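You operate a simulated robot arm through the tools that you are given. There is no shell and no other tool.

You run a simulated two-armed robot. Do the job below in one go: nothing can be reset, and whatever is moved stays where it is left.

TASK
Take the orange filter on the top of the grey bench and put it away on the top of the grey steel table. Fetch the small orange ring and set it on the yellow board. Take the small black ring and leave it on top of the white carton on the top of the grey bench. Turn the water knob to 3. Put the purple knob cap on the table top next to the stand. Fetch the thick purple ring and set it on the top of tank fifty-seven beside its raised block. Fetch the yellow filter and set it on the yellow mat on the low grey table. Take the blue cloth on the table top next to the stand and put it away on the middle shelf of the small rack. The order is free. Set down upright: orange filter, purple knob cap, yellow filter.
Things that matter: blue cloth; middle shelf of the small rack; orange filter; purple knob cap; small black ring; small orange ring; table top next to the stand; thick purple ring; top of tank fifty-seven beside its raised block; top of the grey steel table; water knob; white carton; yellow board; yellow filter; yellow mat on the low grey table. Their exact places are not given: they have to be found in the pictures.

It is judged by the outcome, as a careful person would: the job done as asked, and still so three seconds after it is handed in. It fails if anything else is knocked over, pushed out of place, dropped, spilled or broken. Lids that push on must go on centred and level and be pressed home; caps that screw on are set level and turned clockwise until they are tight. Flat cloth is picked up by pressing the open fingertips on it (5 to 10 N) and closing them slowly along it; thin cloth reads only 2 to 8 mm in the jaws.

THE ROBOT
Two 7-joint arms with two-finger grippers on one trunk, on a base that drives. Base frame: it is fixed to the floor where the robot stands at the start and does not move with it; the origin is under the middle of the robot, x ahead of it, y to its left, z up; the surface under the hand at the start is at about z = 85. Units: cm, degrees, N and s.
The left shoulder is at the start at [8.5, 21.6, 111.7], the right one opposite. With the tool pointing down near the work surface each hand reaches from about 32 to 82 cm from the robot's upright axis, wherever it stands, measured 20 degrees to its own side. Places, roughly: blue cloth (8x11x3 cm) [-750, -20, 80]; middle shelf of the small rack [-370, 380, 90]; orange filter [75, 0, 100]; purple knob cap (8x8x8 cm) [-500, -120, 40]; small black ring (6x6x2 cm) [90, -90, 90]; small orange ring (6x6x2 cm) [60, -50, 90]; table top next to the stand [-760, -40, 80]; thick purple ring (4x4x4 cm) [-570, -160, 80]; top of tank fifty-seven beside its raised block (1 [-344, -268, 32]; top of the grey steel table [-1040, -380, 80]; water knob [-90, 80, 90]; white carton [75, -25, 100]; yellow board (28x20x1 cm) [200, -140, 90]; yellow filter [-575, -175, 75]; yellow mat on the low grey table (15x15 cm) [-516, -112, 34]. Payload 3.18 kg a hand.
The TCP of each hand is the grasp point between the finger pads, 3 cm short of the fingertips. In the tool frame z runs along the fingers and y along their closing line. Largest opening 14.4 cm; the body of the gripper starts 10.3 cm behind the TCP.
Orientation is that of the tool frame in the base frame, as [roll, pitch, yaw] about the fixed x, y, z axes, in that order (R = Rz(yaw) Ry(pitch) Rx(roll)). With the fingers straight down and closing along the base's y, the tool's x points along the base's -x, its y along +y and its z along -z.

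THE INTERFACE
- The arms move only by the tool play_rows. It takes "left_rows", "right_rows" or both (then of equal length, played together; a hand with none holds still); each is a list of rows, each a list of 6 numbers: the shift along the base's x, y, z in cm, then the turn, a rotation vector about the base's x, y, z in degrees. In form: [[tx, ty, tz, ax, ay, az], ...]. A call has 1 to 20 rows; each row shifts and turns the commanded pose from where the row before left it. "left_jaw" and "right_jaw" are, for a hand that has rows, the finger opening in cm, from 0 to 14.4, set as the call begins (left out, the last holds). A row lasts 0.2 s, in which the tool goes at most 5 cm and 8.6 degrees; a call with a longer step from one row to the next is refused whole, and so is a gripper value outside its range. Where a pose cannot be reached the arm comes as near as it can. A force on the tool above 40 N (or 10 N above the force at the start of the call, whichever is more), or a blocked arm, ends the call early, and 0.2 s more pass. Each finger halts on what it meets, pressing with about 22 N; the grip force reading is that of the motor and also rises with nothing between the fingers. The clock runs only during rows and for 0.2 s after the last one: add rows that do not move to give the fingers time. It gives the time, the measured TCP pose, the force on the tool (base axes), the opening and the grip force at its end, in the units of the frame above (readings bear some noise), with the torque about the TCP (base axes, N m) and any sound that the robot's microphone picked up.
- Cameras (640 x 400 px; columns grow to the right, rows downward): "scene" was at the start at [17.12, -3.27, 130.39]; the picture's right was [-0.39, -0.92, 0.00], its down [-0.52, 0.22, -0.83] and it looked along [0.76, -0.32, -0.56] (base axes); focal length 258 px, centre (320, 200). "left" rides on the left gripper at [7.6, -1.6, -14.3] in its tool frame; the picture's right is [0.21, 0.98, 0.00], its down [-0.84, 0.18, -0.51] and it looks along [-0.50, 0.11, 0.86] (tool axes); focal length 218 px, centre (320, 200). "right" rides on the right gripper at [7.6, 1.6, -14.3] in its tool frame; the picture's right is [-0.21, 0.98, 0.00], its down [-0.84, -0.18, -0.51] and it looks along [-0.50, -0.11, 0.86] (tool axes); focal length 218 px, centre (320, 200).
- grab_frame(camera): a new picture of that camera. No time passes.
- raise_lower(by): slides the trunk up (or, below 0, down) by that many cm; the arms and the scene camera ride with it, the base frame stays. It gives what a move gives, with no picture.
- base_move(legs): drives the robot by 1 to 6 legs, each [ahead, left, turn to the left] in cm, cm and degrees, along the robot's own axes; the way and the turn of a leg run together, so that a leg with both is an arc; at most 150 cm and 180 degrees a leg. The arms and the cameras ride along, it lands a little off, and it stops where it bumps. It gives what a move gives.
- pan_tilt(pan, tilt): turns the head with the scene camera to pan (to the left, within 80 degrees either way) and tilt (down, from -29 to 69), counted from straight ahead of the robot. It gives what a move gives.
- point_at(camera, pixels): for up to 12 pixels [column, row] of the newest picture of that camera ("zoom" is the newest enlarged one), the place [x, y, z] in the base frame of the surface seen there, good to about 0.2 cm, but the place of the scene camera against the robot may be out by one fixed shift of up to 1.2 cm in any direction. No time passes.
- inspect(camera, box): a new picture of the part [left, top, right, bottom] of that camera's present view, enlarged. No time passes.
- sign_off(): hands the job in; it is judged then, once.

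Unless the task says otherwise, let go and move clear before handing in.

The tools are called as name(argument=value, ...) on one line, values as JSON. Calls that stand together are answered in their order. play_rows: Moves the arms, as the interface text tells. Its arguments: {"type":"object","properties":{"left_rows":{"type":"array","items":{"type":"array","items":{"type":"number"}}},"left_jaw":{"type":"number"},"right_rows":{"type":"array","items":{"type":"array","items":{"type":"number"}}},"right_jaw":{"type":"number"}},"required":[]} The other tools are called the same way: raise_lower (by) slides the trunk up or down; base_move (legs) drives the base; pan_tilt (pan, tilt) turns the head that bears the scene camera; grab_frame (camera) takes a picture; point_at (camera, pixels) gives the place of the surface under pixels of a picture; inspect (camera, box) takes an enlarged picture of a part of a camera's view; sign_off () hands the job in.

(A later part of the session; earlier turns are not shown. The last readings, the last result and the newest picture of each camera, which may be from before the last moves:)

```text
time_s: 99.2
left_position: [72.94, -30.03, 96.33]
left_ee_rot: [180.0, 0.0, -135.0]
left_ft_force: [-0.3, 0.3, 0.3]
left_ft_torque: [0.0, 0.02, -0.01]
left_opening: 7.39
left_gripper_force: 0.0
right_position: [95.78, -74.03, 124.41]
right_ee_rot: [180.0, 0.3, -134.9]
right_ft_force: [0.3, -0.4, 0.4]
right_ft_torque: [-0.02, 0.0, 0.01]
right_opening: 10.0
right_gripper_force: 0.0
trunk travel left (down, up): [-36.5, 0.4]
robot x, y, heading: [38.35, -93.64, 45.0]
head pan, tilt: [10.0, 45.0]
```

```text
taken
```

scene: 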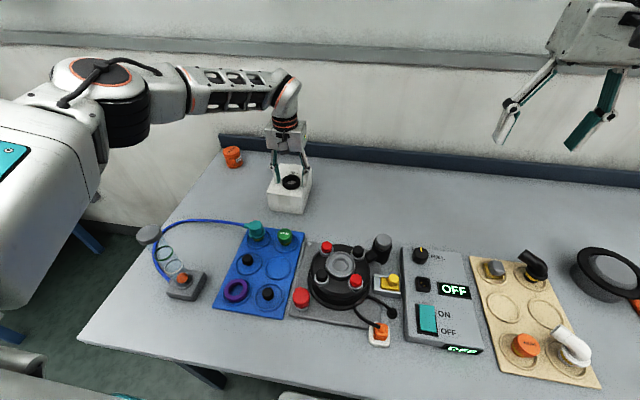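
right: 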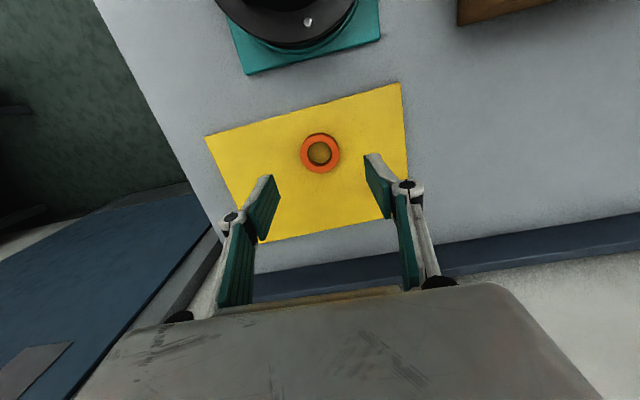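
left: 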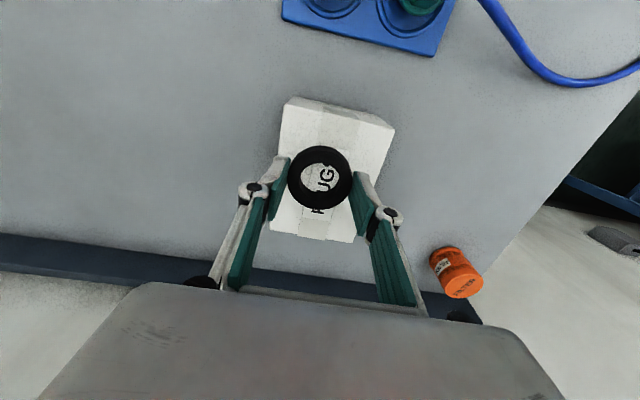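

The ring is released on the carton; the retreat was refused only because one step was too long. I repeat it with shorter steps.

play_rows(left_rows=[[0, 0, 1.5, 0, 0, 0], [0, 0, 3, 0, 0, 0], [0, 0, 4, 0, 0, 0], [-1, -1, 4, 0, 0, 0], [-2.5, -2.5, 3, 0, 0, 0], [-2.5, -2.5, 3, 0, 0, 0], [-2.5, -2.5, 3, 0, 0, 0], [-2.5, -2.5, 3, 0, 0, 0], [0, 0, 0, 0, 0, 0]])

grab_frame(camera="scene")

inspect(camera="scene", box=[200, 120, 340, 240])

```text
time_s: 101.2
left_position: [61.91, -40.59, 116.72]
left_ee_rot: [180.0, -0.1, -134.9]
left_ft_force: [1.0, -0.5, -0.1]
left_ft_torque: [-0.02, 0.06, 0.03]
left_opening: 7.4
left_gripper_force: 0.0
left hand out of reach, approached as far as the arm can: row 3
right_position: [95.95, -73.93, 124.45]
right_ee_rot: [-180.0, 0.3, -135.1]
right_ft_force: [-0.1, 0.0, 0.5]
right_ft_torque: [0.0, 0.02, 0.03]
right_opening: 10.0
right_gripper_force: 0.1
trunk travel left (down, up): [-36.5, 0.4]
robot x, y, heading: [38.27, -93.63, 45.1]
head pan, tilt: [10.0, 45.0]
```

```text
taken
```

scene: 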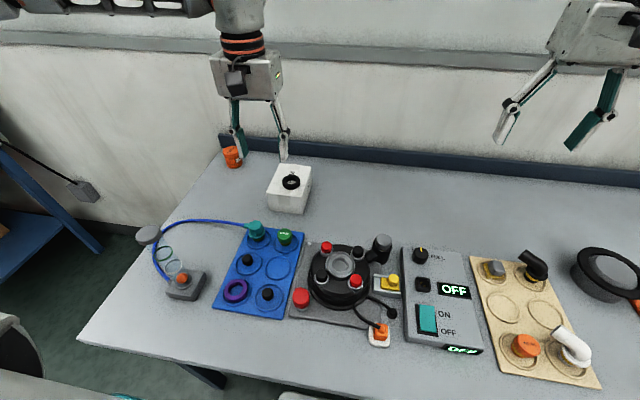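

```text
3.33 times, centred on (270, 180) of scene
```

zoom: 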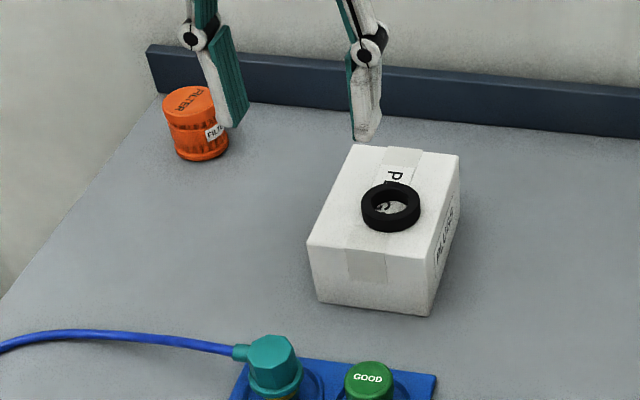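

The black ring lies flat on the carton. Next is the orange filter: I go back around the bench to the starting position, raising the left hand a little first.

base_move(legs=[[-36, 0, 0], [0, 93, 0], [0, 0, -45]])

pan_tilt(pan=20, tilt=35)

grab_frame(camera="scene")

```text
time_s: 113.9
left_position: [-1.05, -31.17, 116.85]
left_ee_rot: [180.0, 0.0, -179.9]
left_ft_force: [0.2, 0.0, -0.1]
left_ft_torque: [0.03, 0.0, 0.03]
left_opening: 7.38
left_gripper_force: 0.0
right_position: [-0.47, -78.88, 124.43]
right_ee_rot: [-180.0, 0.4, -179.9]
right_ft_force: [0.2, 0.5, -0.6]
right_ft_torque: [0.0, 0.02, -0.01]
right_opening: 9.99
right_gripper_force: 0.0
trunk travel left (down, up): [-36.5, 0.4]
robot x, y, heading: [-54.9, -51.99, 0.2]
head pan, tilt: [10.0, 45.0]
```

```text
time_s: 114.6
left_position: [-1.08, -31.11, 116.71]
left_ee_rot: [180.0, 0.0, -180.0]
left_ft_force: [0.0, -0.2, -0.8]
left_ft_torque: [0.0, 0.02, 0.01]
left_opening: 7.39
left_gripper_force: 0.0
right_position: [-0.47, -78.69, 124.46]
right_ee_rot: [180.0, 0.3, -179.9]
right_ft_force: [-1.1, 0.2, 0.2]
right_ft_torque: [0.0, 0.05, -0.02]
right_opening: 9.98
right_gripper_force: 0.1
trunk travel left (down, up): [-36.5, 0.4]
robot x, y, heading: [-55.29, -52.14, 0.1]
head pan, tilt: [20.0, 35.0]
```

```text
taken
```

scene: 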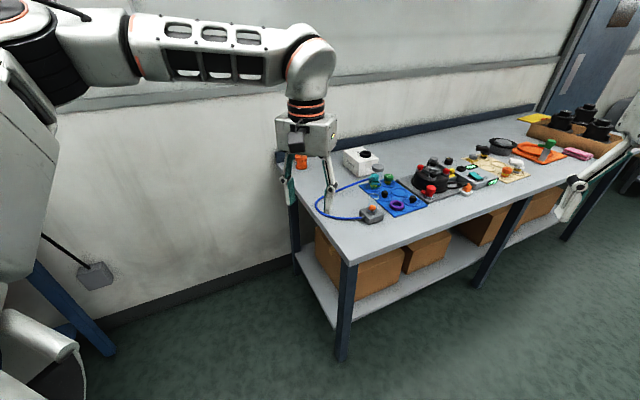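

The way back is clear. I bring the left hand inward and the right outward, as at the start, then drive diagonally to the starting spot.

play_rows(left_rows=[[-0.8, -4.2, 0, 0, 0, 0], [-0.8, -4.2, 0, 0, 0, 0], [-0.8, -4.2, 0, 0, 0, 0], [-0.8, -4.2, 0, 0, 0, 0], [-0.8, -4.2, 0, 0, 0, 0], [0, 0, 0, 0, 0, 0]], left_jaw=9, right_rows=[[-1, -4, 0, 0, 0, 0], [-1, -4, 0, 0, 0, 0], [-1, -4, 0, 0, 0, 0], [-1, -4, 0, 0, 0, 0], [-1, -4, 0, 0, 0, 0], [0, 0, 0, 0, 0, 0]])

base_move(legs=[[55, 52, 0]])

grab_frame(camera="left")

grab_frame(camera="scene")

```text
time_s: 116.0
left_position: [-5.02, -51.96, 116.89]
left_ee_rot: [-179.9, 0.0, -179.9]
left_ft_force: [-0.1, 1.4, 0.3]
left_ft_torque: [-0.06, 0.02, 0.0]
left_opening: 9.0
left_gripper_force: 0.0
right_position: [-5.29, -98.63, 124.6]
right_ee_rot: [-180.0, 0.1, -179.8]
right_ft_force: [1.0, 0.4, 0.7]
right_ft_torque: [-0.06, 0.02, 0.0]
right_opening: 9.99
right_gripper_force: 0.1
trunk travel left (down, up): [-36.5, 0.4]
robot x, y, heading: [-55.13, -51.66, 0.2]
head pan, tilt: [20.0, 35.0]
```

```text
time_s: 121.1
left_position: [50.34, 0.29, 116.76]
left_ee_rot: [180.0, -0.1, 179.8]
left_ft_force: [-0.4, -0.3, 0.4]
left_ft_torque: [0.03, 0.01, 0.02]
left_opening: 8.99
left_gripper_force: 0.1
right_position: [49.63, -46.46, 124.55]
right_ee_rot: [-180.0, 0.3, 179.8]
right_ft_force: [0.7, -0.1, 0.2]
right_ft_torque: [-0.04, 0.06, -0.01]
right_opening: 9.97
right_gripper_force: 0.0
trunk travel left (down, up): [-36.5, 0.4]
robot x, y, heading: [0.65, 0.4, -0.2]
head pan, tilt: [20.0, 35.0]
```

```text
taken
```

left: 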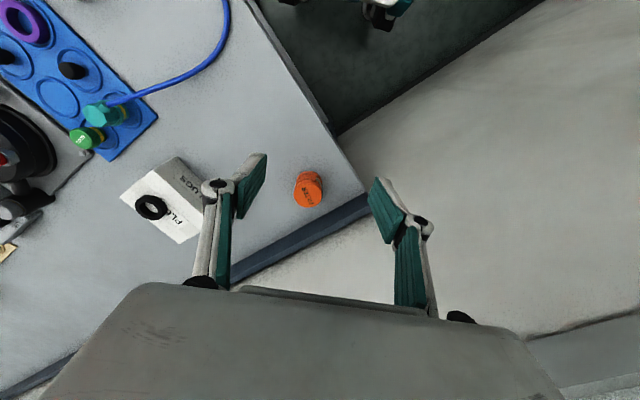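

```text
taken
```

scene: 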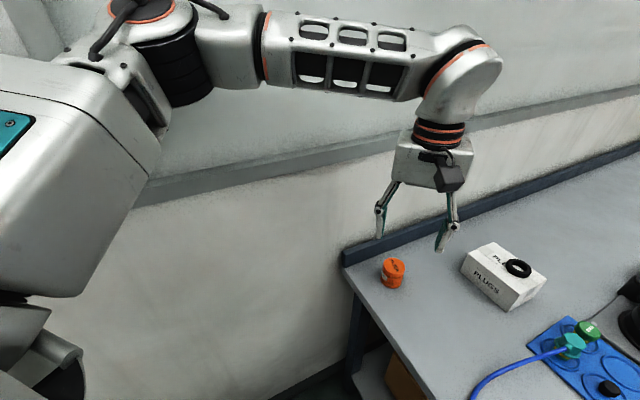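

The filter top is at (308,192) and the dark rail runs close behind it. I will measure both to choose the grip direction.

inspect(camera="left", box=[230, 130, 390, 250])

point_at(camera="left", pixels=[[309, 195], [299, 192], [319, 193], [308, 206], [309, 184], [310, 215], [340, 214], [300, 235], [350, 185], [330, 190], [308, 172]])

```text
3.33 times, centred on (310, 190) of left
```

zoom: 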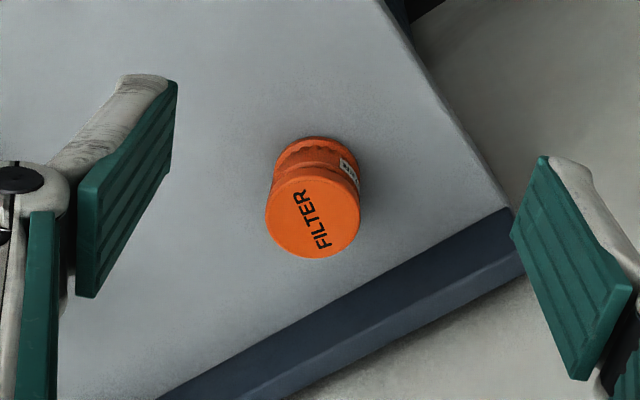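

```text
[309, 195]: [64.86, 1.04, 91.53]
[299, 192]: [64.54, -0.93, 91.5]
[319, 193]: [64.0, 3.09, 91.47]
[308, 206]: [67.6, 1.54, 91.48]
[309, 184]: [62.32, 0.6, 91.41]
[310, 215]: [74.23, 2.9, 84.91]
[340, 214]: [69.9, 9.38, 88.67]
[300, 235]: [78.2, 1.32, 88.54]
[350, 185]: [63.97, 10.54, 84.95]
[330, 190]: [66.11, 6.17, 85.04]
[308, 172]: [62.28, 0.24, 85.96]
```

The filter centre is (65,1.1) with its top at 91.5, and the rail leaves 4 cm for the finger. I move above it and then down.

play_rows(left_rows=[[3.68, 0.2, -3, 0, 0, 0], [3.68, 0.2, -3, 0, 0, 0], [3.68, 0.2, -3, 0, 0, 0], [3.62, 0.2, -3, 0, 0, 0], [0, 0, -4, 0, 0, 0], [0, 0, -2.8, 0, 0, 0], [0, 0, 0, 0, 0, 0]])

grab_frame(camera="left")

```text
time_s: 122.7
left_position: [64.89, 1.11, 98.22]
left_ee_rot: [179.9, 0.0, 179.8]
left_ft_force: [0.3, 0.7, 0.0]
left_ft_torque: [0.02, 0.01, 0.01]
left_opening: 8.99
left_gripper_force: 0.0
right_position: [49.41, -46.59, 124.55]
right_ee_rot: [180.0, 0.3, 179.9]
right_ft_force: [0.4, -1.1, -1.2]
right_ft_torque: [0.0, -0.01, 0.0]
right_opening: 9.98
right_gripper_force: 0.0
trunk travel left (down, up): [-36.5, 0.4]
robot x, y, heading: [0.16, 0.67, -0.1]
head pan, tilt: [20.0, 35.0]
```

```text
taken
```

left: 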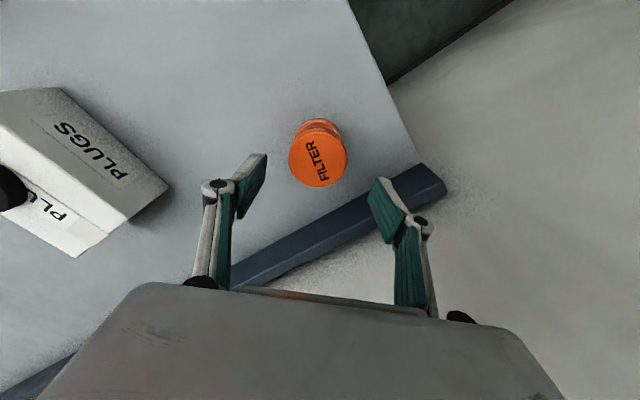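

The filter top is at (318,160), exactly under the grasp point. I lower to z 89 and close.

play_rows(left_rows=[[0, 0, -3, 0, 0, 0], [0, 0, -3, 0, 0, 0], [0, 0, -2, 0, 0, 0], [0, 0, -1.2, 0, 0, 0], [0, 0, 0, 0, 0, 0]])

play_rows(left_rows=[[0, 0, 0, 0, 0, 0], [0, 0, 0, 0, 0, 0], [0, 0, 0, 0, 0, 0], [0, 0, 0, 0, 0, 0]], left_jaw=4)

play_rows(left_rows=[[0, 0, 2, 0, 0, 0], [0, 0, 4, 0, 0, 0], [0, 0, 4, 0, 0, 0], [0, 0, 4, 0, 0, 0], [0, 0, 4, 0, 0, 0], [0, 0, 4, 0, 0, 0], [-4, 0, 2, 0, 0, 0], [-4, 0, 2, 0, 0, 0], [-4, 0, 1, 0, 0, 0], [0, 0, 0, 0, 0, 0]])

grab_frame(camera="left")

```text
time_s: 123.9
left_position: [64.92, 0.83, 88.74]
left_ee_rot: [-180.0, 0.1, 179.8]
left_ft_force: [0.7, 0.2, -0.5]
left_ft_torque: [-0.01, -0.01, 0.0]
left_opening: 9.0
left_gripper_force: 0.0
right_position: [49.45, -46.46, 124.66]
right_ee_rot: [-180.0, 0.3, 179.9]
right_ft_force: [0.4, 0.2, 0.2]
right_ft_torque: [0.05, 0.01, 0.02]
right_opening: 9.97
right_gripper_force: 0.1
trunk travel left (down, up): [-36.5, 0.4]
robot x, y, heading: [0.18, 0.36, -0.1]
head pan, tilt: [20.0, 35.0]
```

```text
time_s: 124.9
left_position: [65.06, 0.81, 88.73]
left_ee_rot: [-179.9, -0.1, 179.8]
left_ft_force: [-0.9, 0.1, 0.5]
left_ft_torque: [-0.01, 0.02, 0.02]
left_opening: 5.84
left_gripper_force: 22.3
right_position: [49.48, -46.49, 124.52]
right_ee_rot: [180.0, 0.4, 179.8]
right_ft_force: [-0.1, 0.2, -1.1]
right_ft_torque: [0.0, 0.0, -0.01]
right_opening: 9.99
right_gripper_force: 0.1
trunk travel left (down, up): [-36.5, 0.4]
robot x, y, heading: [0.21, 0.63, 0.0]
head pan, tilt: [20.0, 35.0]
```

```text
time_s: 127.1
left_position: [52.81, 0.91, 115.87]
left_ee_rot: [-179.9, 0.0, 179.7]
left_ft_force: [0.1, 0.4, -1.0]
left_ft_torque: [0.02, 0.04, 0.03]
left_opening: 5.85
left_gripper_force: 22.4
right_position: [49.59, -46.48, 124.5]
right_ee_rot: [-180.0, 0.2, 179.8]
right_ft_force: [0.9, -1.2, -0.6]
right_ft_torque: [0.03, 0.01, 0.03]
right_opening: 9.98
right_gripper_force: 0.1
trunk travel left (down, up): [-36.5, 0.4]
robot x, y, heading: [0.23, 0.57, -0.1]
head pan, tilt: [20.0, 35.0]
```

```text
taken
```

left: 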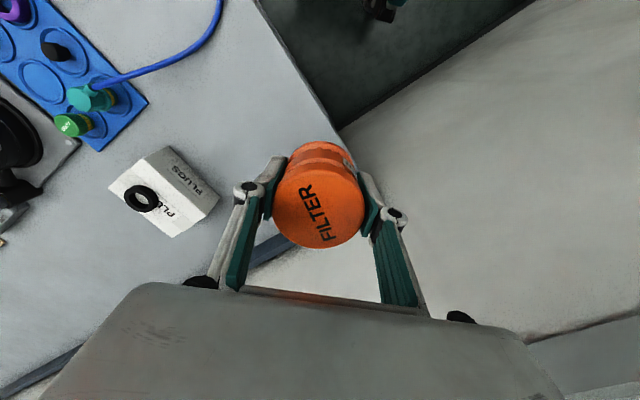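

The filter is held upright at 5.84 cm, with its bottom 3.8 cm below the TCP. I back out diagonally, face the wall at 45° and look at the rear bench for the water knob.

base_move(legs=[[-53, -53, 0], [0, 0, 45]])

pan_tilt(pan=45, tilt=25)

grab_frame(camera="scene")

pan_tilt(pan=78, tilt=20)

grab_frame(camera="scene")

```text
time_s: 134.4
left_position: [-15.33, -16.29, 115.73]
left_ee_rot: [-180.0, -0.1, -136.4]
left_ft_force: [-0.2, 0.8, 0.1]
left_ft_torque: [-0.01, -0.02, 0.0]
left_opening: 5.83
left_gripper_force: 21.8
right_position: [15.37, -52.71, 124.61]
right_ee_rot: [179.9, 0.3, -136.4]
right_ft_force: [0.0, 0.7, -0.1]
right_ft_torque: [-0.01, 0.0, 0.01]
right_opening: 10.01
right_gripper_force: 0.1
trunk travel left (down, up): [-36.5, 0.4]
robot x, y, heading: [-52.76, -53.09, 43.7]
head pan, tilt: [20.0, 35.0]
```

```text
time_s: 135.2
left_position: [-15.32, -16.26, 115.84]
left_ee_rot: [180.0, -0.1, -136.3]
left_ft_force: [0.2, -0.4, 0.2]
left_ft_torque: [0.0, -0.02, 0.01]
left_opening: 5.87
left_gripper_force: 22.0
right_position: [15.34, -52.77, 124.62]
right_ee_rot: [-179.9, 0.3, -136.5]
right_ft_force: [0.6, -0.2, 0.0]
right_ft_torque: [0.01, 0.02, 0.01]
right_opening: 9.96
right_gripper_force: 0.0
trunk travel left (down, up): [-36.5, 0.4]
robot x, y, heading: [-53.21, -53.0, 43.9]
head pan, tilt: [45.0, 25.0]
```

```text
taken
```

scene: 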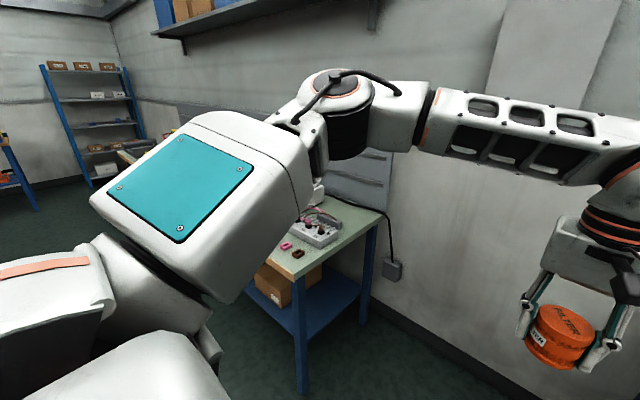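

```text
time_s: 136.2
left_position: [-15.31, -16.28, 115.86]
left_ee_rot: [-180.0, 0.0, -136.4]
left_ft_force: [-0.1, -0.3, -0.4]
left_ft_torque: [0.02, 0.0, 0.02]
left_opening: 5.85
left_gripper_force: 22.2
right_position: [15.36, -52.79, 124.62]
right_ee_rot: [-180.0, 0.3, -136.3]
right_ft_force: [-0.6, -0.3, 0.9]
right_ft_torque: [0.0, 0.02, -0.01]
right_opening: 9.98
right_gripper_force: 0.1
trunk travel left (down, up): [-36.5, 0.4]
robot x, y, heading: [-53.11, -52.73, 43.9]
head pan, tilt: [78.0, 20.0]
```

```text
taken
```

scene: 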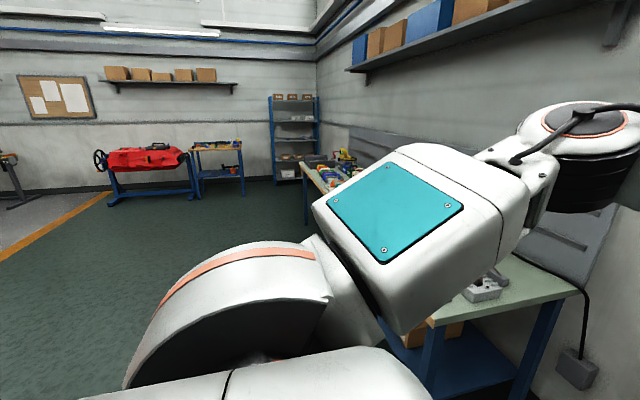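

The floor to the left is clear, and the small rack stands in the corner at (295,130). I slide left about 130 cm to face the rear bench.

base_move(legs=[[0, 0, 1.2], [0, 130, 0]])

pan_tilt(pan=0, tilt=42)

grab_frame(camera="scene")

```text
time_s: 148.5
left_position: [-108.48, 79.42, 115.83]
left_ee_rot: [-180.0, 0.0, -136.5]
left_ft_force: [-0.7, 0.1, 0.6]
left_ft_torque: [-0.02, 0.0, -0.01]
left_opening: 5.86
left_gripper_force: 21.6
right_position: [-77.99, 42.99, 124.56]
right_ee_rot: [-179.9, 0.3, -136.5]
right_ft_force: [0.4, -0.1, -0.2]
right_ft_torque: [-0.04, -0.02, -0.02]
right_opening: 9.97
right_gripper_force: 0.0
trunk travel left (down, up): [-36.5, 0.4]
robot x, y, heading: [-145.93, 42.92, 43.6]
head pan, tilt: [78.0, 20.0]
```

```text
time_s: 150.0
left_position: [-108.5, 79.48, 115.95]
left_ee_rot: [-179.9, 0.0, -136.4]
left_ft_force: [0.7, 0.0, -1.3]
left_ft_torque: [0.03, 0.04, 0.03]
left_opening: 5.82
left_gripper_force: 22.4
right_position: [-77.88, 42.91, 124.58]
right_ee_rot: [180.0, 0.3, -136.5]
right_ft_force: [0.1, -0.1, -0.9]
right_ft_torque: [0.02, 0.0, 0.01]
right_opening: 9.98
right_gripper_force: 0.0
trunk travel left (down, up): [-36.5, 0.4]
robot x, y, heading: [-145.96, 43.14, 43.8]
head pan, tilt: [0.0, 42.0]
```

```text
taken
```

scene: 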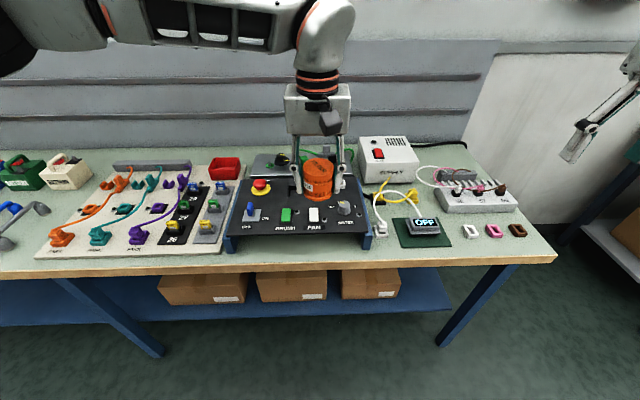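

The black panel with a grey knob at (345,208), probably labelled water, is straight ahead. I will look closer.

inspect(camera="scene", box=[220, 140, 400, 260])

grab_frame(camera="left")

point_at(camera="scene", pixels=[[345, 208], [314, 213], [286, 212], [250, 212], [320, 262], [226, 240], [372, 240], [370, 185], [320, 285], [260, 185], [345, 216]])

```text
3.33 times, centred on (310, 200) of scene
```

zoom: 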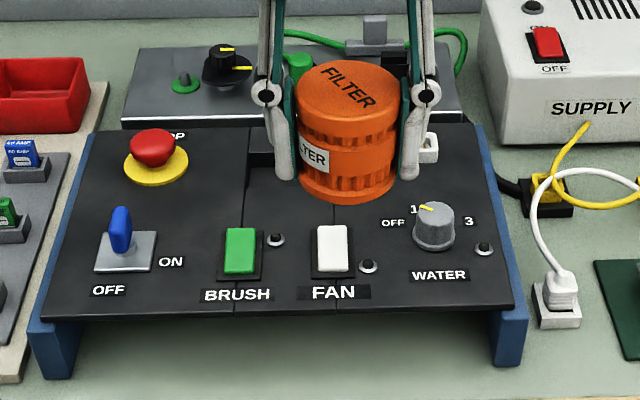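

```text
taken
```

left: 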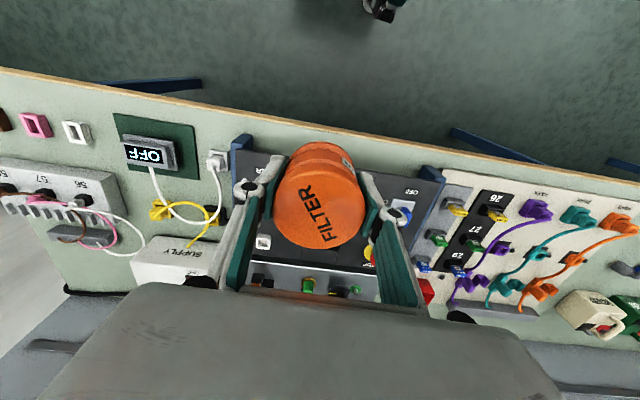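

```text
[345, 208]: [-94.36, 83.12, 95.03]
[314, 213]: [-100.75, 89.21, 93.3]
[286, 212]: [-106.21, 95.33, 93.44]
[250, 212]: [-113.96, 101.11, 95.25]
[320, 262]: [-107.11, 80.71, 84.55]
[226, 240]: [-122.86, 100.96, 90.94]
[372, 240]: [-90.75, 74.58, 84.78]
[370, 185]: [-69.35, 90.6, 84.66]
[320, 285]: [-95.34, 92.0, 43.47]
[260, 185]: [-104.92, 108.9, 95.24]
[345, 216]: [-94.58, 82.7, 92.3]
```

The water knob is at (-94.4,83), z 95, and its yellow mark is near 1. I need a closer look, so I move the left hand aside and bring the robot nearer so the right hand can work there.

play_rows(left_rows=[[-3.3, 2.3, 1, 0, 0, 0], [-3.3, 2.3, 1, 0, 0, 0], [-3.3, 2.3, 1, 0, 0, 0], [-3.3, 2.3, 1, 0, 0, 0], [-3.3, 2.3, 1, 0, 0, 0], [0, 0, 0, 0, 0, 0]])

base_move(legs=[[0, 12, 1.2], [14, 0, 0]])

grab_frame(camera="right")

grab_frame(camera="scene")

```text
time_s: 151.4
left_position: [-125.19, 90.65, 120.9]
left_ee_rot: [179.9, 0.0, -136.5]
left_ft_force: [1.1, 0.3, -0.6]
left_ft_torque: [0.06, 0.04, -0.02]
left_opening: 5.82
left_gripper_force: 21.8
right_position: [-77.78, 42.89, 124.53]
right_ee_rot: [180.0, 0.3, -136.6]
right_ft_force: [0.7, -1.1, -0.1]
right_ft_torque: [0.01, 0.02, -0.04]
right_opening: 9.98
right_gripper_force: 0.1
trunk travel left (down, up): [-36.5, 0.4]
robot x, y, heading: [-146.17, 43.02, 43.5]
head pan, tilt: [0.0, 42.0]
```

```text
time_s: 154.0
left_position: [-124.4, 109.64, 120.83]
left_ee_rot: [-180.0, 0.0, -135.3]
left_ft_force: [0.3, 0.6, 0.5]
left_ft_torque: [-0.03, 0.05, -0.03]
left_opening: 5.83
left_gripper_force: 22.0
right_position: [-76.2, 62.82, 124.61]
right_ee_rot: [180.0, 0.2, -135.2]
right_ft_force: [-0.4, 0.6, 0.3]
right_ft_torque: [-0.03, 0.04, 0.01]
right_opening: 10.0
right_gripper_force: 0.1
trunk travel left (down, up): [-36.5, 0.4]
robot x, y, heading: [-144.39, 61.24, 44.8]
head pan, tilt: [0.0, 42.0]
```

```text
taken
```

right: 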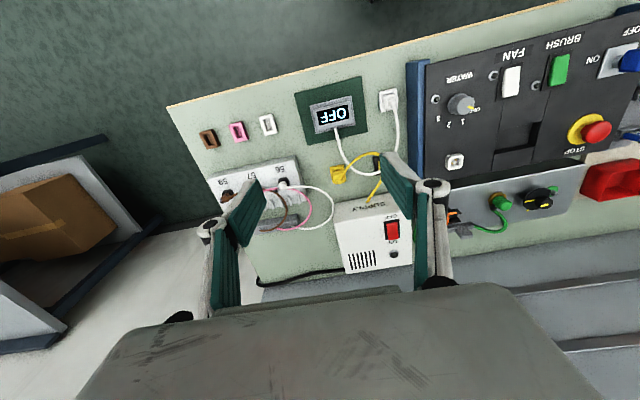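

```text
taken
```

scene: 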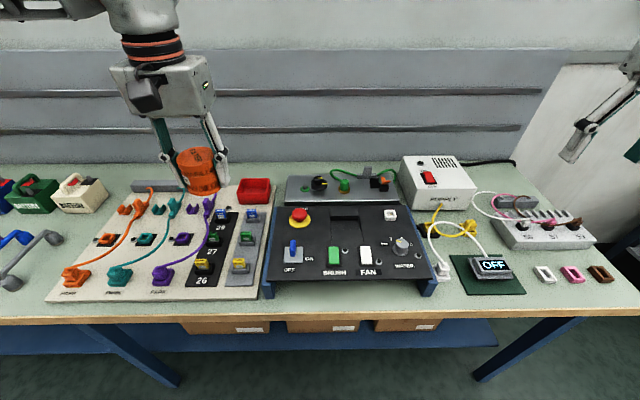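

inspect(camera="right", box=[410, 50, 540, 180])

inspect(camera="scene", box=[350, 200, 450, 290])

point_at(camera="right", pixels=[[461, 104], [472, 108], [450, 104], [461, 114], [440, 130], [460, 80], [430, 80], [455, 162], [490, 105], [418, 100]])

```text
3.08 times, centred on (475, 115) of right
```

zoom: 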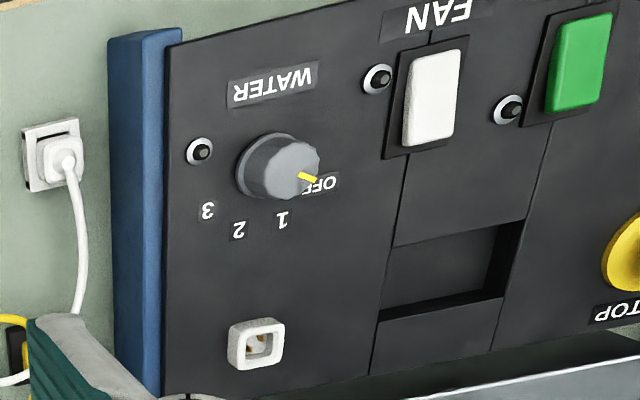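

```text
4.44 times, centred on (400, 245) of scene
```

zoom: 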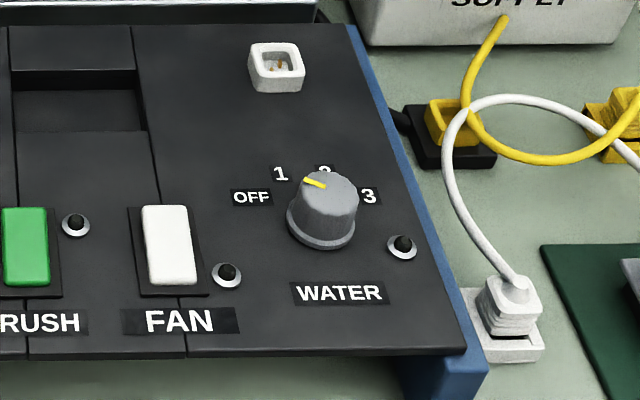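

```text
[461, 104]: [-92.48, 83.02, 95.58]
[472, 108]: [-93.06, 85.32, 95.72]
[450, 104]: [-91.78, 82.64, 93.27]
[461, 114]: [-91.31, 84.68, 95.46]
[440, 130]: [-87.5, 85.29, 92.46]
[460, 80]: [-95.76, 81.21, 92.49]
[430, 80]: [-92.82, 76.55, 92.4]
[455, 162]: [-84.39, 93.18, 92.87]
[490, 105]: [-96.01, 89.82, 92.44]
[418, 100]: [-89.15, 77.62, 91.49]
```

The label OFF lies beside the yellow mark, so the knob is at OFF, with 1, 2 and 3 around the rear. I move the right hand above the knob for a precise view.

play_rows(right_rows=[[-2.4, 2.96, -2, 0, 0, 0], [-2.4, 2.96, -2, 0, 0, 0], [-2.4, 2.96, -2, 0, 0, 0], [-2.4, 2.96, -2, 0, 0, 0], [-2.4, 2.96, -2, 0, 0, 0], [-2.4, 2.96, -2, 0, 0, 0], [-2.4, 2.96, -2, 0, 0, 0], [0, 0, 0, 0, 0, 0]], right_jaw=5)

grab_frame(camera="right")

inspect(camera="right", box=[270, 110, 370, 200])

```text
time_s: 155.8
left_position: [-124.4, 109.49, 120.96]
left_ee_rot: [180.0, 0.0, -135.4]
left_ft_force: [0.5, -0.2, 0.3]
left_ft_torque: [0.03, 0.02, 0.01]
left_opening: 5.83
left_gripper_force: 22.5
right_position: [-90.49, 82.89, 112.12]
right_ee_rot: [179.8, -0.5, -134.6]
right_ft_force: [-1.3, 0.1, 0.4]
right_ft_torque: [0.0, -0.01, 0.0]
right_opening: 5.02
right_gripper_force: 0.2
right hand out of reach, approached as far as the arm can: row 7
trunk travel left (down, up): [-36.5, 0.4]
robot x, y, heading: [-144.58, 61.14, 45.1]
head pan, tilt: [0.0, 42.0]
```

```text
taken
```

right: 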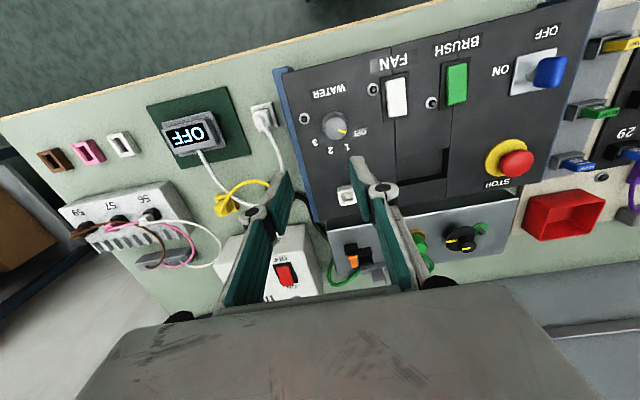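

```text
4.44 times, centred on (320, 155) of right
```

zoom: 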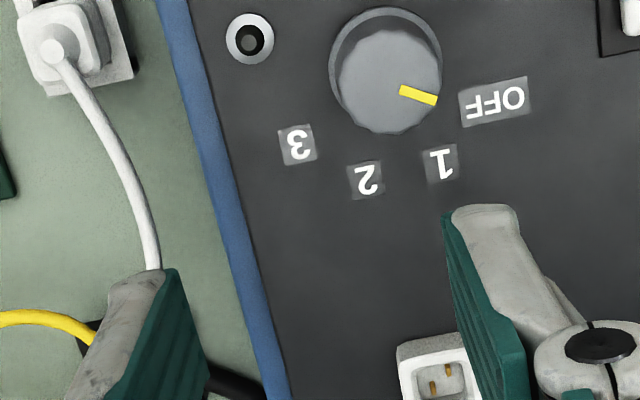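

From above the mark points at OFF, and 1, 2, 3 follow clockwise at about 40° each. I will measure the knob and the labels in the base frame.

point_at(camera="zoom", pixels=[[493, 101], [442, 162], [366, 180], [297, 145], [403, 90], [434, 100], [345, 95], [440, 85], [395, 130], [388, 35], [335, 45], [388, 80]])

```text
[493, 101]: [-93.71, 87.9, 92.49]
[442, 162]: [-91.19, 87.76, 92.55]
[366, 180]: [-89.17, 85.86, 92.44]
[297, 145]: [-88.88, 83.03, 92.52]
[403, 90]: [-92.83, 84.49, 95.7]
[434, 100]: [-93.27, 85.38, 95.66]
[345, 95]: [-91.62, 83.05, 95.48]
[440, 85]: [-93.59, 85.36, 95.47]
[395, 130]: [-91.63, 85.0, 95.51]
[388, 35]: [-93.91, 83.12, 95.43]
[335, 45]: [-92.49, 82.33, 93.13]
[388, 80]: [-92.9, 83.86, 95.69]
```

The knob centre is (-92.7,84.1), its top is at z 95.6 and it is about 3 cm wide. The mark is at 115° and label 3 at about -15°. I lower the trunk 8 cm for better reach and turn the right hand +60° so that one clockwise sweep covers it.

raise_lower(by=-8)

play_rows(right_rows=[[-0.3, 0.2, 0, 0, 0, 7.5], [-0.3, 0.2, 0, 0, 0, 7.5], [-0.3, 0.2, 0, 0, 0, 7.5], [-0.3, 0.2, 0, 0, 0, 7.5], [-0.3, 0.2, 0, 0, 0, 7.5], [-0.3, 0.1, 0, 0, 0, 7.5], [-0.2, 0.1, 0, 0, 0, 7.5], [-0.2, 0, 0, 0, 0, 7.5], [0, 0, 0, 0, 0, 0]])

grab_frame(camera="right")

```text
time_s: 157.0
left_position: [-124.46, 109.55, 112.92]
left_ee_rot: [180.0, 0.1, -135.2]
left_ft_force: [0.0, 1.0, 1.0]
left_ft_torque: [0.05, -0.01, 0.0]
left_opening: 5.82
left_gripper_force: 22.1
right_position: [-90.48, 82.96, 103.19]
right_ee_rot: [179.9, -1.6, -134.6]
right_ft_force: [0.8, -0.2, 0.5]
right_ft_torque: [0.01, -0.01, 0.0]
right_opening: 4.99
right_gripper_force: 0.0
trunk travel left (down, up): [-28.5, 8.4]
robot x, y, heading: [-144.75, 61.2, 44.9]
head pan, tilt: [0.0, 42.0]
```

```text
time_s: 159.0
left_position: [-124.5, 109.56, 112.85]
left_ee_rot: [179.9, 0.0, -135.4]
left_ft_force: [-0.1, 0.9, 0.3]
left_ft_torque: [0.0, -0.02, -0.01]
left_opening: 5.81
left_gripper_force: 22.1
right_position: [-92.42, 84.31, 103.11]
right_ee_rot: [179.9, -1.7, -74.4]
right_ft_force: [0.4, -0.2, -0.2]
right_ft_torque: [0.04, 0.0, 0.03]
right_opening: 5.0
right_gripper_force: 0.0
trunk travel left (down, up): [-28.5, 8.4]
robot x, y, heading: [-144.47, 61.25, 44.9]
head pan, tilt: [0.0, 42.0]
```

```text
taken
```

right: 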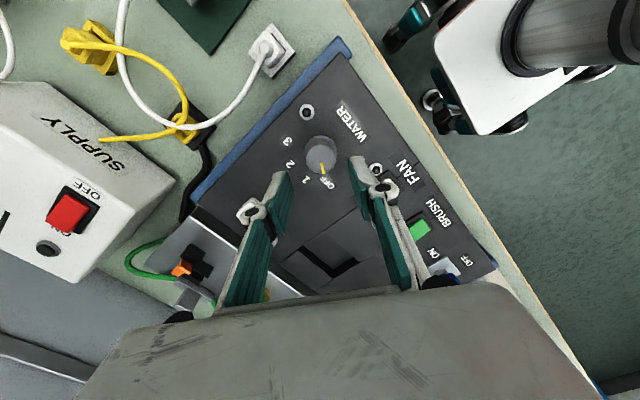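

inspect(camera="right", box=[270, 110, 370, 200])

point_at(camera="zoom", pixels=[[250, 200], [390, 190], [320, 135], [330, 265], [322, 200], [330, 250]])

```text
4.44 times, centred on (320, 155) of right
```

zoom: 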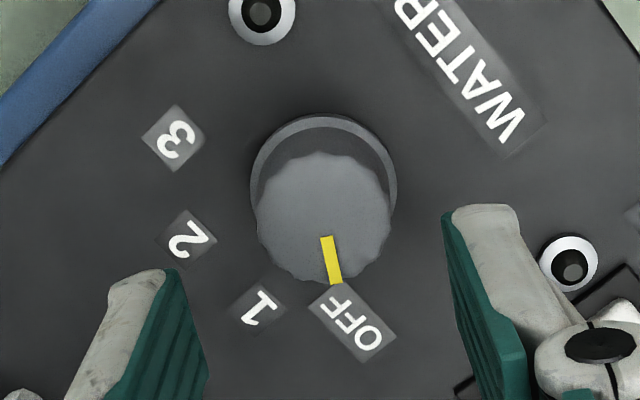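

```text
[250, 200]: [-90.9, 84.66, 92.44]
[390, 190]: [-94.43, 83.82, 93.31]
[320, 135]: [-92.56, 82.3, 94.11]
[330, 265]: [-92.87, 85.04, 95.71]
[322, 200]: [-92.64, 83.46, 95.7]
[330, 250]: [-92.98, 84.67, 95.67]
```

The knob's top centre is (-92.75,83.95). I remove the small tilt, centre over it and lower to z 96.2.

play_rows(right_rows=[[-0.15, -0.15, -1.5, 0.82, 0.23, 0], [-0.15, -0.15, -1.5, 0.82, 0.23, 0], [0, 0, -1.5, 0, 0, 0], [0, 0, -1.5, 0, 0, 0], [0, 0, 0, 0, 0, 0]])

grab_frame(camera="right")

```text
time_s: 160.2
left_position: [-124.59, 109.42, 112.8]
left_ee_rot: [-180.0, -0.1, -135.4]
left_ft_force: [0.0, 1.1, -0.7]
left_ft_torque: [0.0, 0.02, 0.02]
left_opening: 5.84
left_gripper_force: 21.9
right_position: [-92.87, 83.72, 97.23]
right_ee_rot: [179.8, 0.1, -74.6]
right_ft_force: [0.4, 0.4, 0.8]
right_ft_torque: [-0.03, 0.0, -0.02]
right_opening: 4.97
right_gripper_force: 0.1
trunk travel left (down, up): [-28.5, 8.4]
robot x, y, heading: [-144.29, 61.13, 44.6]
head pan, tilt: [0.0, 42.0]
```

```text
taken
```

right: 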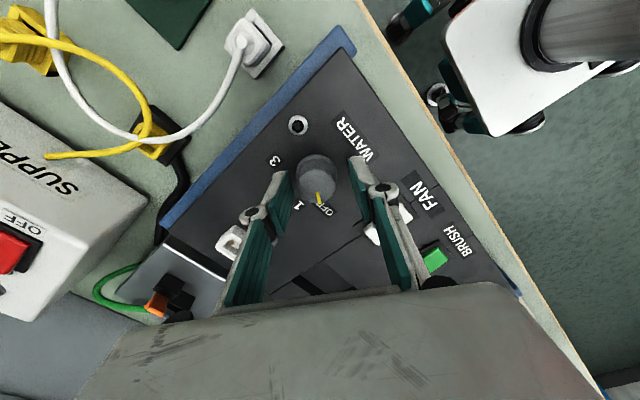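

play_rows(right_rows=[[0.2, 0.2, -0.5, 0, 0, 0], [0, 0, -0.5, 0, 0, 0], [0, 0, 0, 0, 0, 0]])

inspect(camera="right", box=[240, 120, 400, 240])

```text
time_s: 161.0
left_position: [-124.53, 109.56, 112.83]
left_ee_rot: [-179.9, 0.0, -135.3]
left_ft_force: [-0.1, 0.1, -1.5]
left_ft_torque: [0.0, 0.0, 0.0]
left_opening: 5.83
left_gripper_force: 22.1
right_position: [-92.72, 84.0, 96.03]
right_ee_rot: [179.9, 0.1, -74.6]
right_ft_force: [0.0, -0.7, 0.3]
right_ft_torque: [0.0, -0.02, -0.01]
right_opening: 4.99
right_gripper_force: 0.0
trunk travel left (down, up): [-28.5, 8.4]
robot x, y, heading: [-144.71, 61.32, 44.5]
head pan, tilt: [0.0, 42.0]
```

```text
3.33 times, centred on (320, 180) of right
```

zoom: 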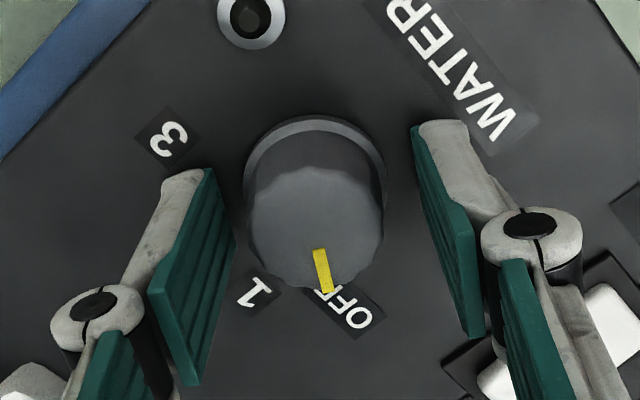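

The knob sits between the pads, so I close on it.

play_rows(right_rows=[[0, 0, 0, 0, 0, 0], [0, 0, 0, 0, 0, 0], [0, 0, 0, 0, 0, 0]], right_jaw=2.4)

inspect(camera="right", box=[240, 120, 400, 240])

```text
time_s: 161.8
left_position: [-124.35, 109.57, 112.81]
left_ee_rot: [179.9, 0.0, -135.2]
left_ft_force: [-0.6, 0.2, -1.1]
left_ft_torque: [-0.01, -0.02, 0.03]
left_opening: 5.83
left_gripper_force: 22.2
right_position: [-92.62, 84.19, 96.19]
right_ee_rot: [179.9, 0.1, -74.5]
right_ft_force: [7.9, 2.0, 4.9]
right_ft_torque: [-0.11, -0.57, 0.02]
right_opening: 3.58
right_gripper_force: 44.4
trunk travel left (down, up): [-28.5, 8.4]
robot x, y, heading: [-144.33, 61.3, 44.6]
head pan, tilt: [0.0, 42.0]
```

```text
3.33 times, centred on (320, 180) of right
```

zoom: 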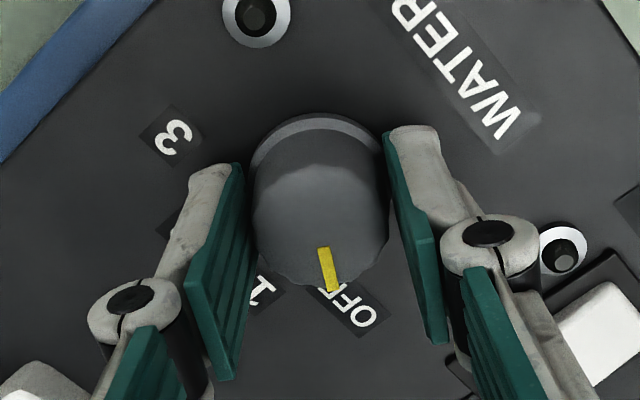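

The jaws stopped at 3.58 cm, wider than the knob, so the tips are on its base flange (z≈93.3). I open, raise 0.8 cm, shift slightly and close again on the knob itself.

play_rows(right_rows=[[0, 0, 0, 0, 0, 0], [0.15, 0.05, 0.4, 0, 0, 0], [0, 0, 0.4, 0, 0, 0], [0, 0, 0, 0, 0, 0]], right_jaw=5)

play_rows(right_rows=[[0, 0, 0, 0, 0, 0], [0, 0, 0, 0, 0, 0], [0, 0, 0, 0, 0, 0]], right_jaw=2.2)

inspect(camera="right", box=[240, 120, 400, 240])

```text
time_s: 162.8
left_position: [-124.51, 109.63, 112.8]
left_ee_rot: [-180.0, 0.0, -135.4]
left_ft_force: [-0.2, -0.1, -0.1]
left_ft_torque: [0.0, -0.01, -0.04]
left_opening: 5.8
left_gripper_force: 22.2
right_position: [-92.57, 84.15, 96.89]
right_ee_rot: [179.8, 0.2, -74.4]
right_ft_force: [0.3, 0.5, -0.1]
right_ft_torque: [0.0, 0.01, -0.01]
right_opening: 4.99
right_gripper_force: 0.1
trunk travel left (down, up): [-28.5, 8.4]
robot x, y, heading: [-144.64, 61.45, 44.9]
head pan, tilt: [0.0, 42.0]
```

```text
time_s: 163.6
left_position: [-124.53, 109.72, 112.8]
left_ee_rot: [179.9, -0.1, -135.3]
left_ft_force: [-0.7, -0.3, -1.2]
left_ft_torque: [-0.01, -0.04, 0.04]
left_opening: 5.81
left_gripper_force: 21.9
right_position: [-92.6, 84.09, 96.93]
right_ee_rot: [179.8, 0.1, -74.5]
right_ft_force: [-4.0, -1.5, 1.2]
right_ft_torque: [-0.15, 0.27, -0.01]
right_opening: 3.38
right_gripper_force: 44.8
trunk travel left (down, up): [-28.5, 8.4]
robot x, y, heading: [-144.71, 61.33, 44.7]
head pan, tilt: [0.0, 42.0]
```

```text
3.33 times, centred on (320, 180) of right
```

zoom: 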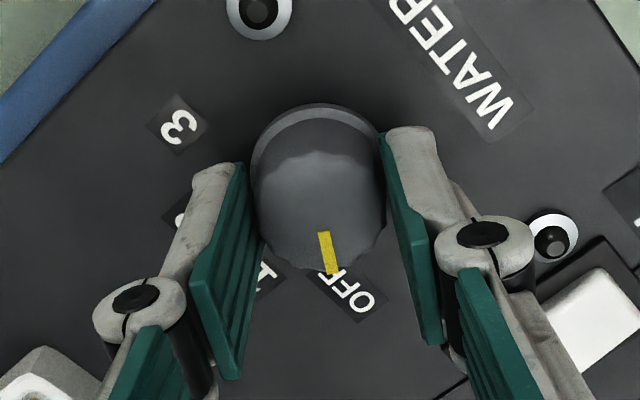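

The jaws now hold the knob at 3.38 cm. I turn clockwise 40° first and check the response.

play_rows(right_rows=[[-0.05, -0.05, 0, 0, 0, -8], [0, 0, 0, 0, 0, -8], [0, 0, 0, 0, 0, -8], [0, 0, 0, 0, 0, -8], [0, 0, 0, 0, 0, -8], [0, 0, 0, 0, 0, 0]])

inspect(camera="right", box=[240, 120, 400, 240])

inspect(camera="scene", box=[330, 180, 470, 300])

```text
time_s: 165.0
left_position: [-124.53, 109.54, 112.9]
left_ee_rot: [180.0, 0.0, -135.3]
left_ft_force: [0.2, -0.2, -0.6]
left_ft_torque: [0.0, -0.01, 0.03]
left_opening: 5.82
left_gripper_force: 22.4
right_position: [-92.57, 84.09, 97.13]
right_ee_rot: [179.8, 0.3, -114.6]
right_ft_force: [-1.1, 0.1, 10.9]
right_ft_torque: [0.55, 0.0, 0.02]
right_opening: 3.37
right_gripper_force: 45.7
trunk travel left (down, up): [-28.5, 8.4]
robot x, y, heading: [-144.98, 61.4, 44.7]
head pan, tilt: [0.0, 42.0]
```

```text
3.33 times, centred on (320, 180) of right
```

zoom: 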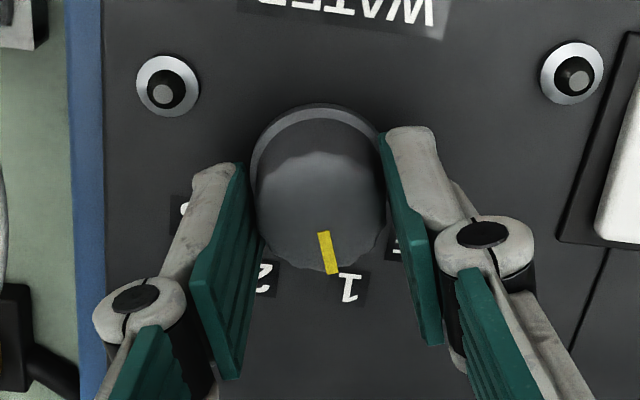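

```text
3.33 times, centred on (400, 240) of scene
```

zoom: 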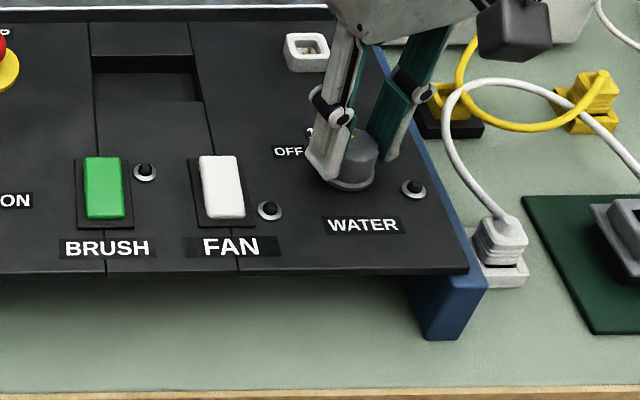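

The knob turned with the hand and the mark now points at 1, so each step is 40°. I continue for another 40°.

play_rows(right_rows=[[0, 0, 0.1, 0, 0, -8], [0, 0, 0, 0, 0, -8], [0, 0, 0, 0, 0, -8], [0, 0, 0, 0, 0, -8], [0, 0, 0, 0, 0, -8], [0, 0, 0, 0, 0, 0]])

play_rows(right_rows=[[0, 0, 0, 0, 0, -8], [0, 0, 0, 0, 0, -8], [0, 0, 0, 0, 0, -8], [0, 0, 0, 0, 0, -8], [0, 0, 0, 0, 0, -8], [0, 0, 0, 0, 0, 0]])

inspect(camera="right", box=[240, 120, 400, 240])

```text
time_s: 165.6
left_position: [-124.6, 109.62, 112.97]
left_ee_rot: [-179.9, 0.0, -135.1]
left_ft_force: [0.0, 0.0, 0.1]
left_ft_torque: [0.08, 0.07, -0.02]
left_opening: 5.81
left_gripper_force: 21.8
right_position: [-92.57, 84.16, 97.12]
right_ee_rot: [178.9, -1.7, -126.3]
right_ft_force: [-7.3, 11.5, -1.9]
right_ft_torque: [-0.49, 0.15, -0.02]
right_opening: 3.34
right_gripper_force: 45.2
right hand out of reach, approached as far as the arm can: row 2
trunk travel left (down, up): [-28.5, 8.4]
robot x, y, heading: [-144.43, 61.49, 45.1]
head pan, tilt: [0.0, 42.0]
stopped in row 2 (right hand): the force on the tool passed its limit at 61 N (the readings are from after the stop); the commanded pose is now the measured one
```

```text
time_s: 165.9
left_position: [-124.69, 109.65, 112.93]
left_ee_rot: [179.9, 0.0, -135.2]
left_ft_force: [0.6, -0.2, -0.2]
left_ft_torque: [0.05, 0.04, 0.02]
left_opening: 5.81
left_gripper_force: 21.8
right_position: [-92.41, 84.28, 97.26]
right_ee_rot: [178.5, -2.8, -127.7]
right_ft_force: [-7.5, 10.2, -0.2]
right_ft_torque: [-0.31, -0.06, -0.08]
right_opening: 3.32
right_gripper_force: 44.7
right hand out of reach, approached as far as the arm can: row 1
trunk travel left (down, up): [-28.5, 8.4]
robot x, y, heading: [-144.47, 60.95, 45.0]
head pan, tilt: [0.0, 42.0]
stopped in row 1 (right hand): the force on the tool passed its limit at 72 N (the readings are from after the stop); the commanded pose is now the measured one
```

```text
3.33 times, centred on (320, 180) of right
```

zoom: 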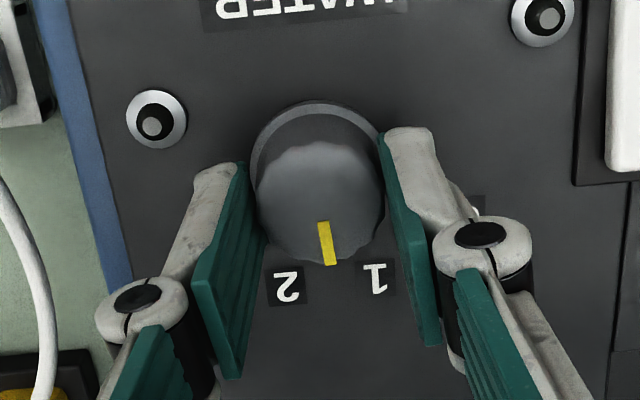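

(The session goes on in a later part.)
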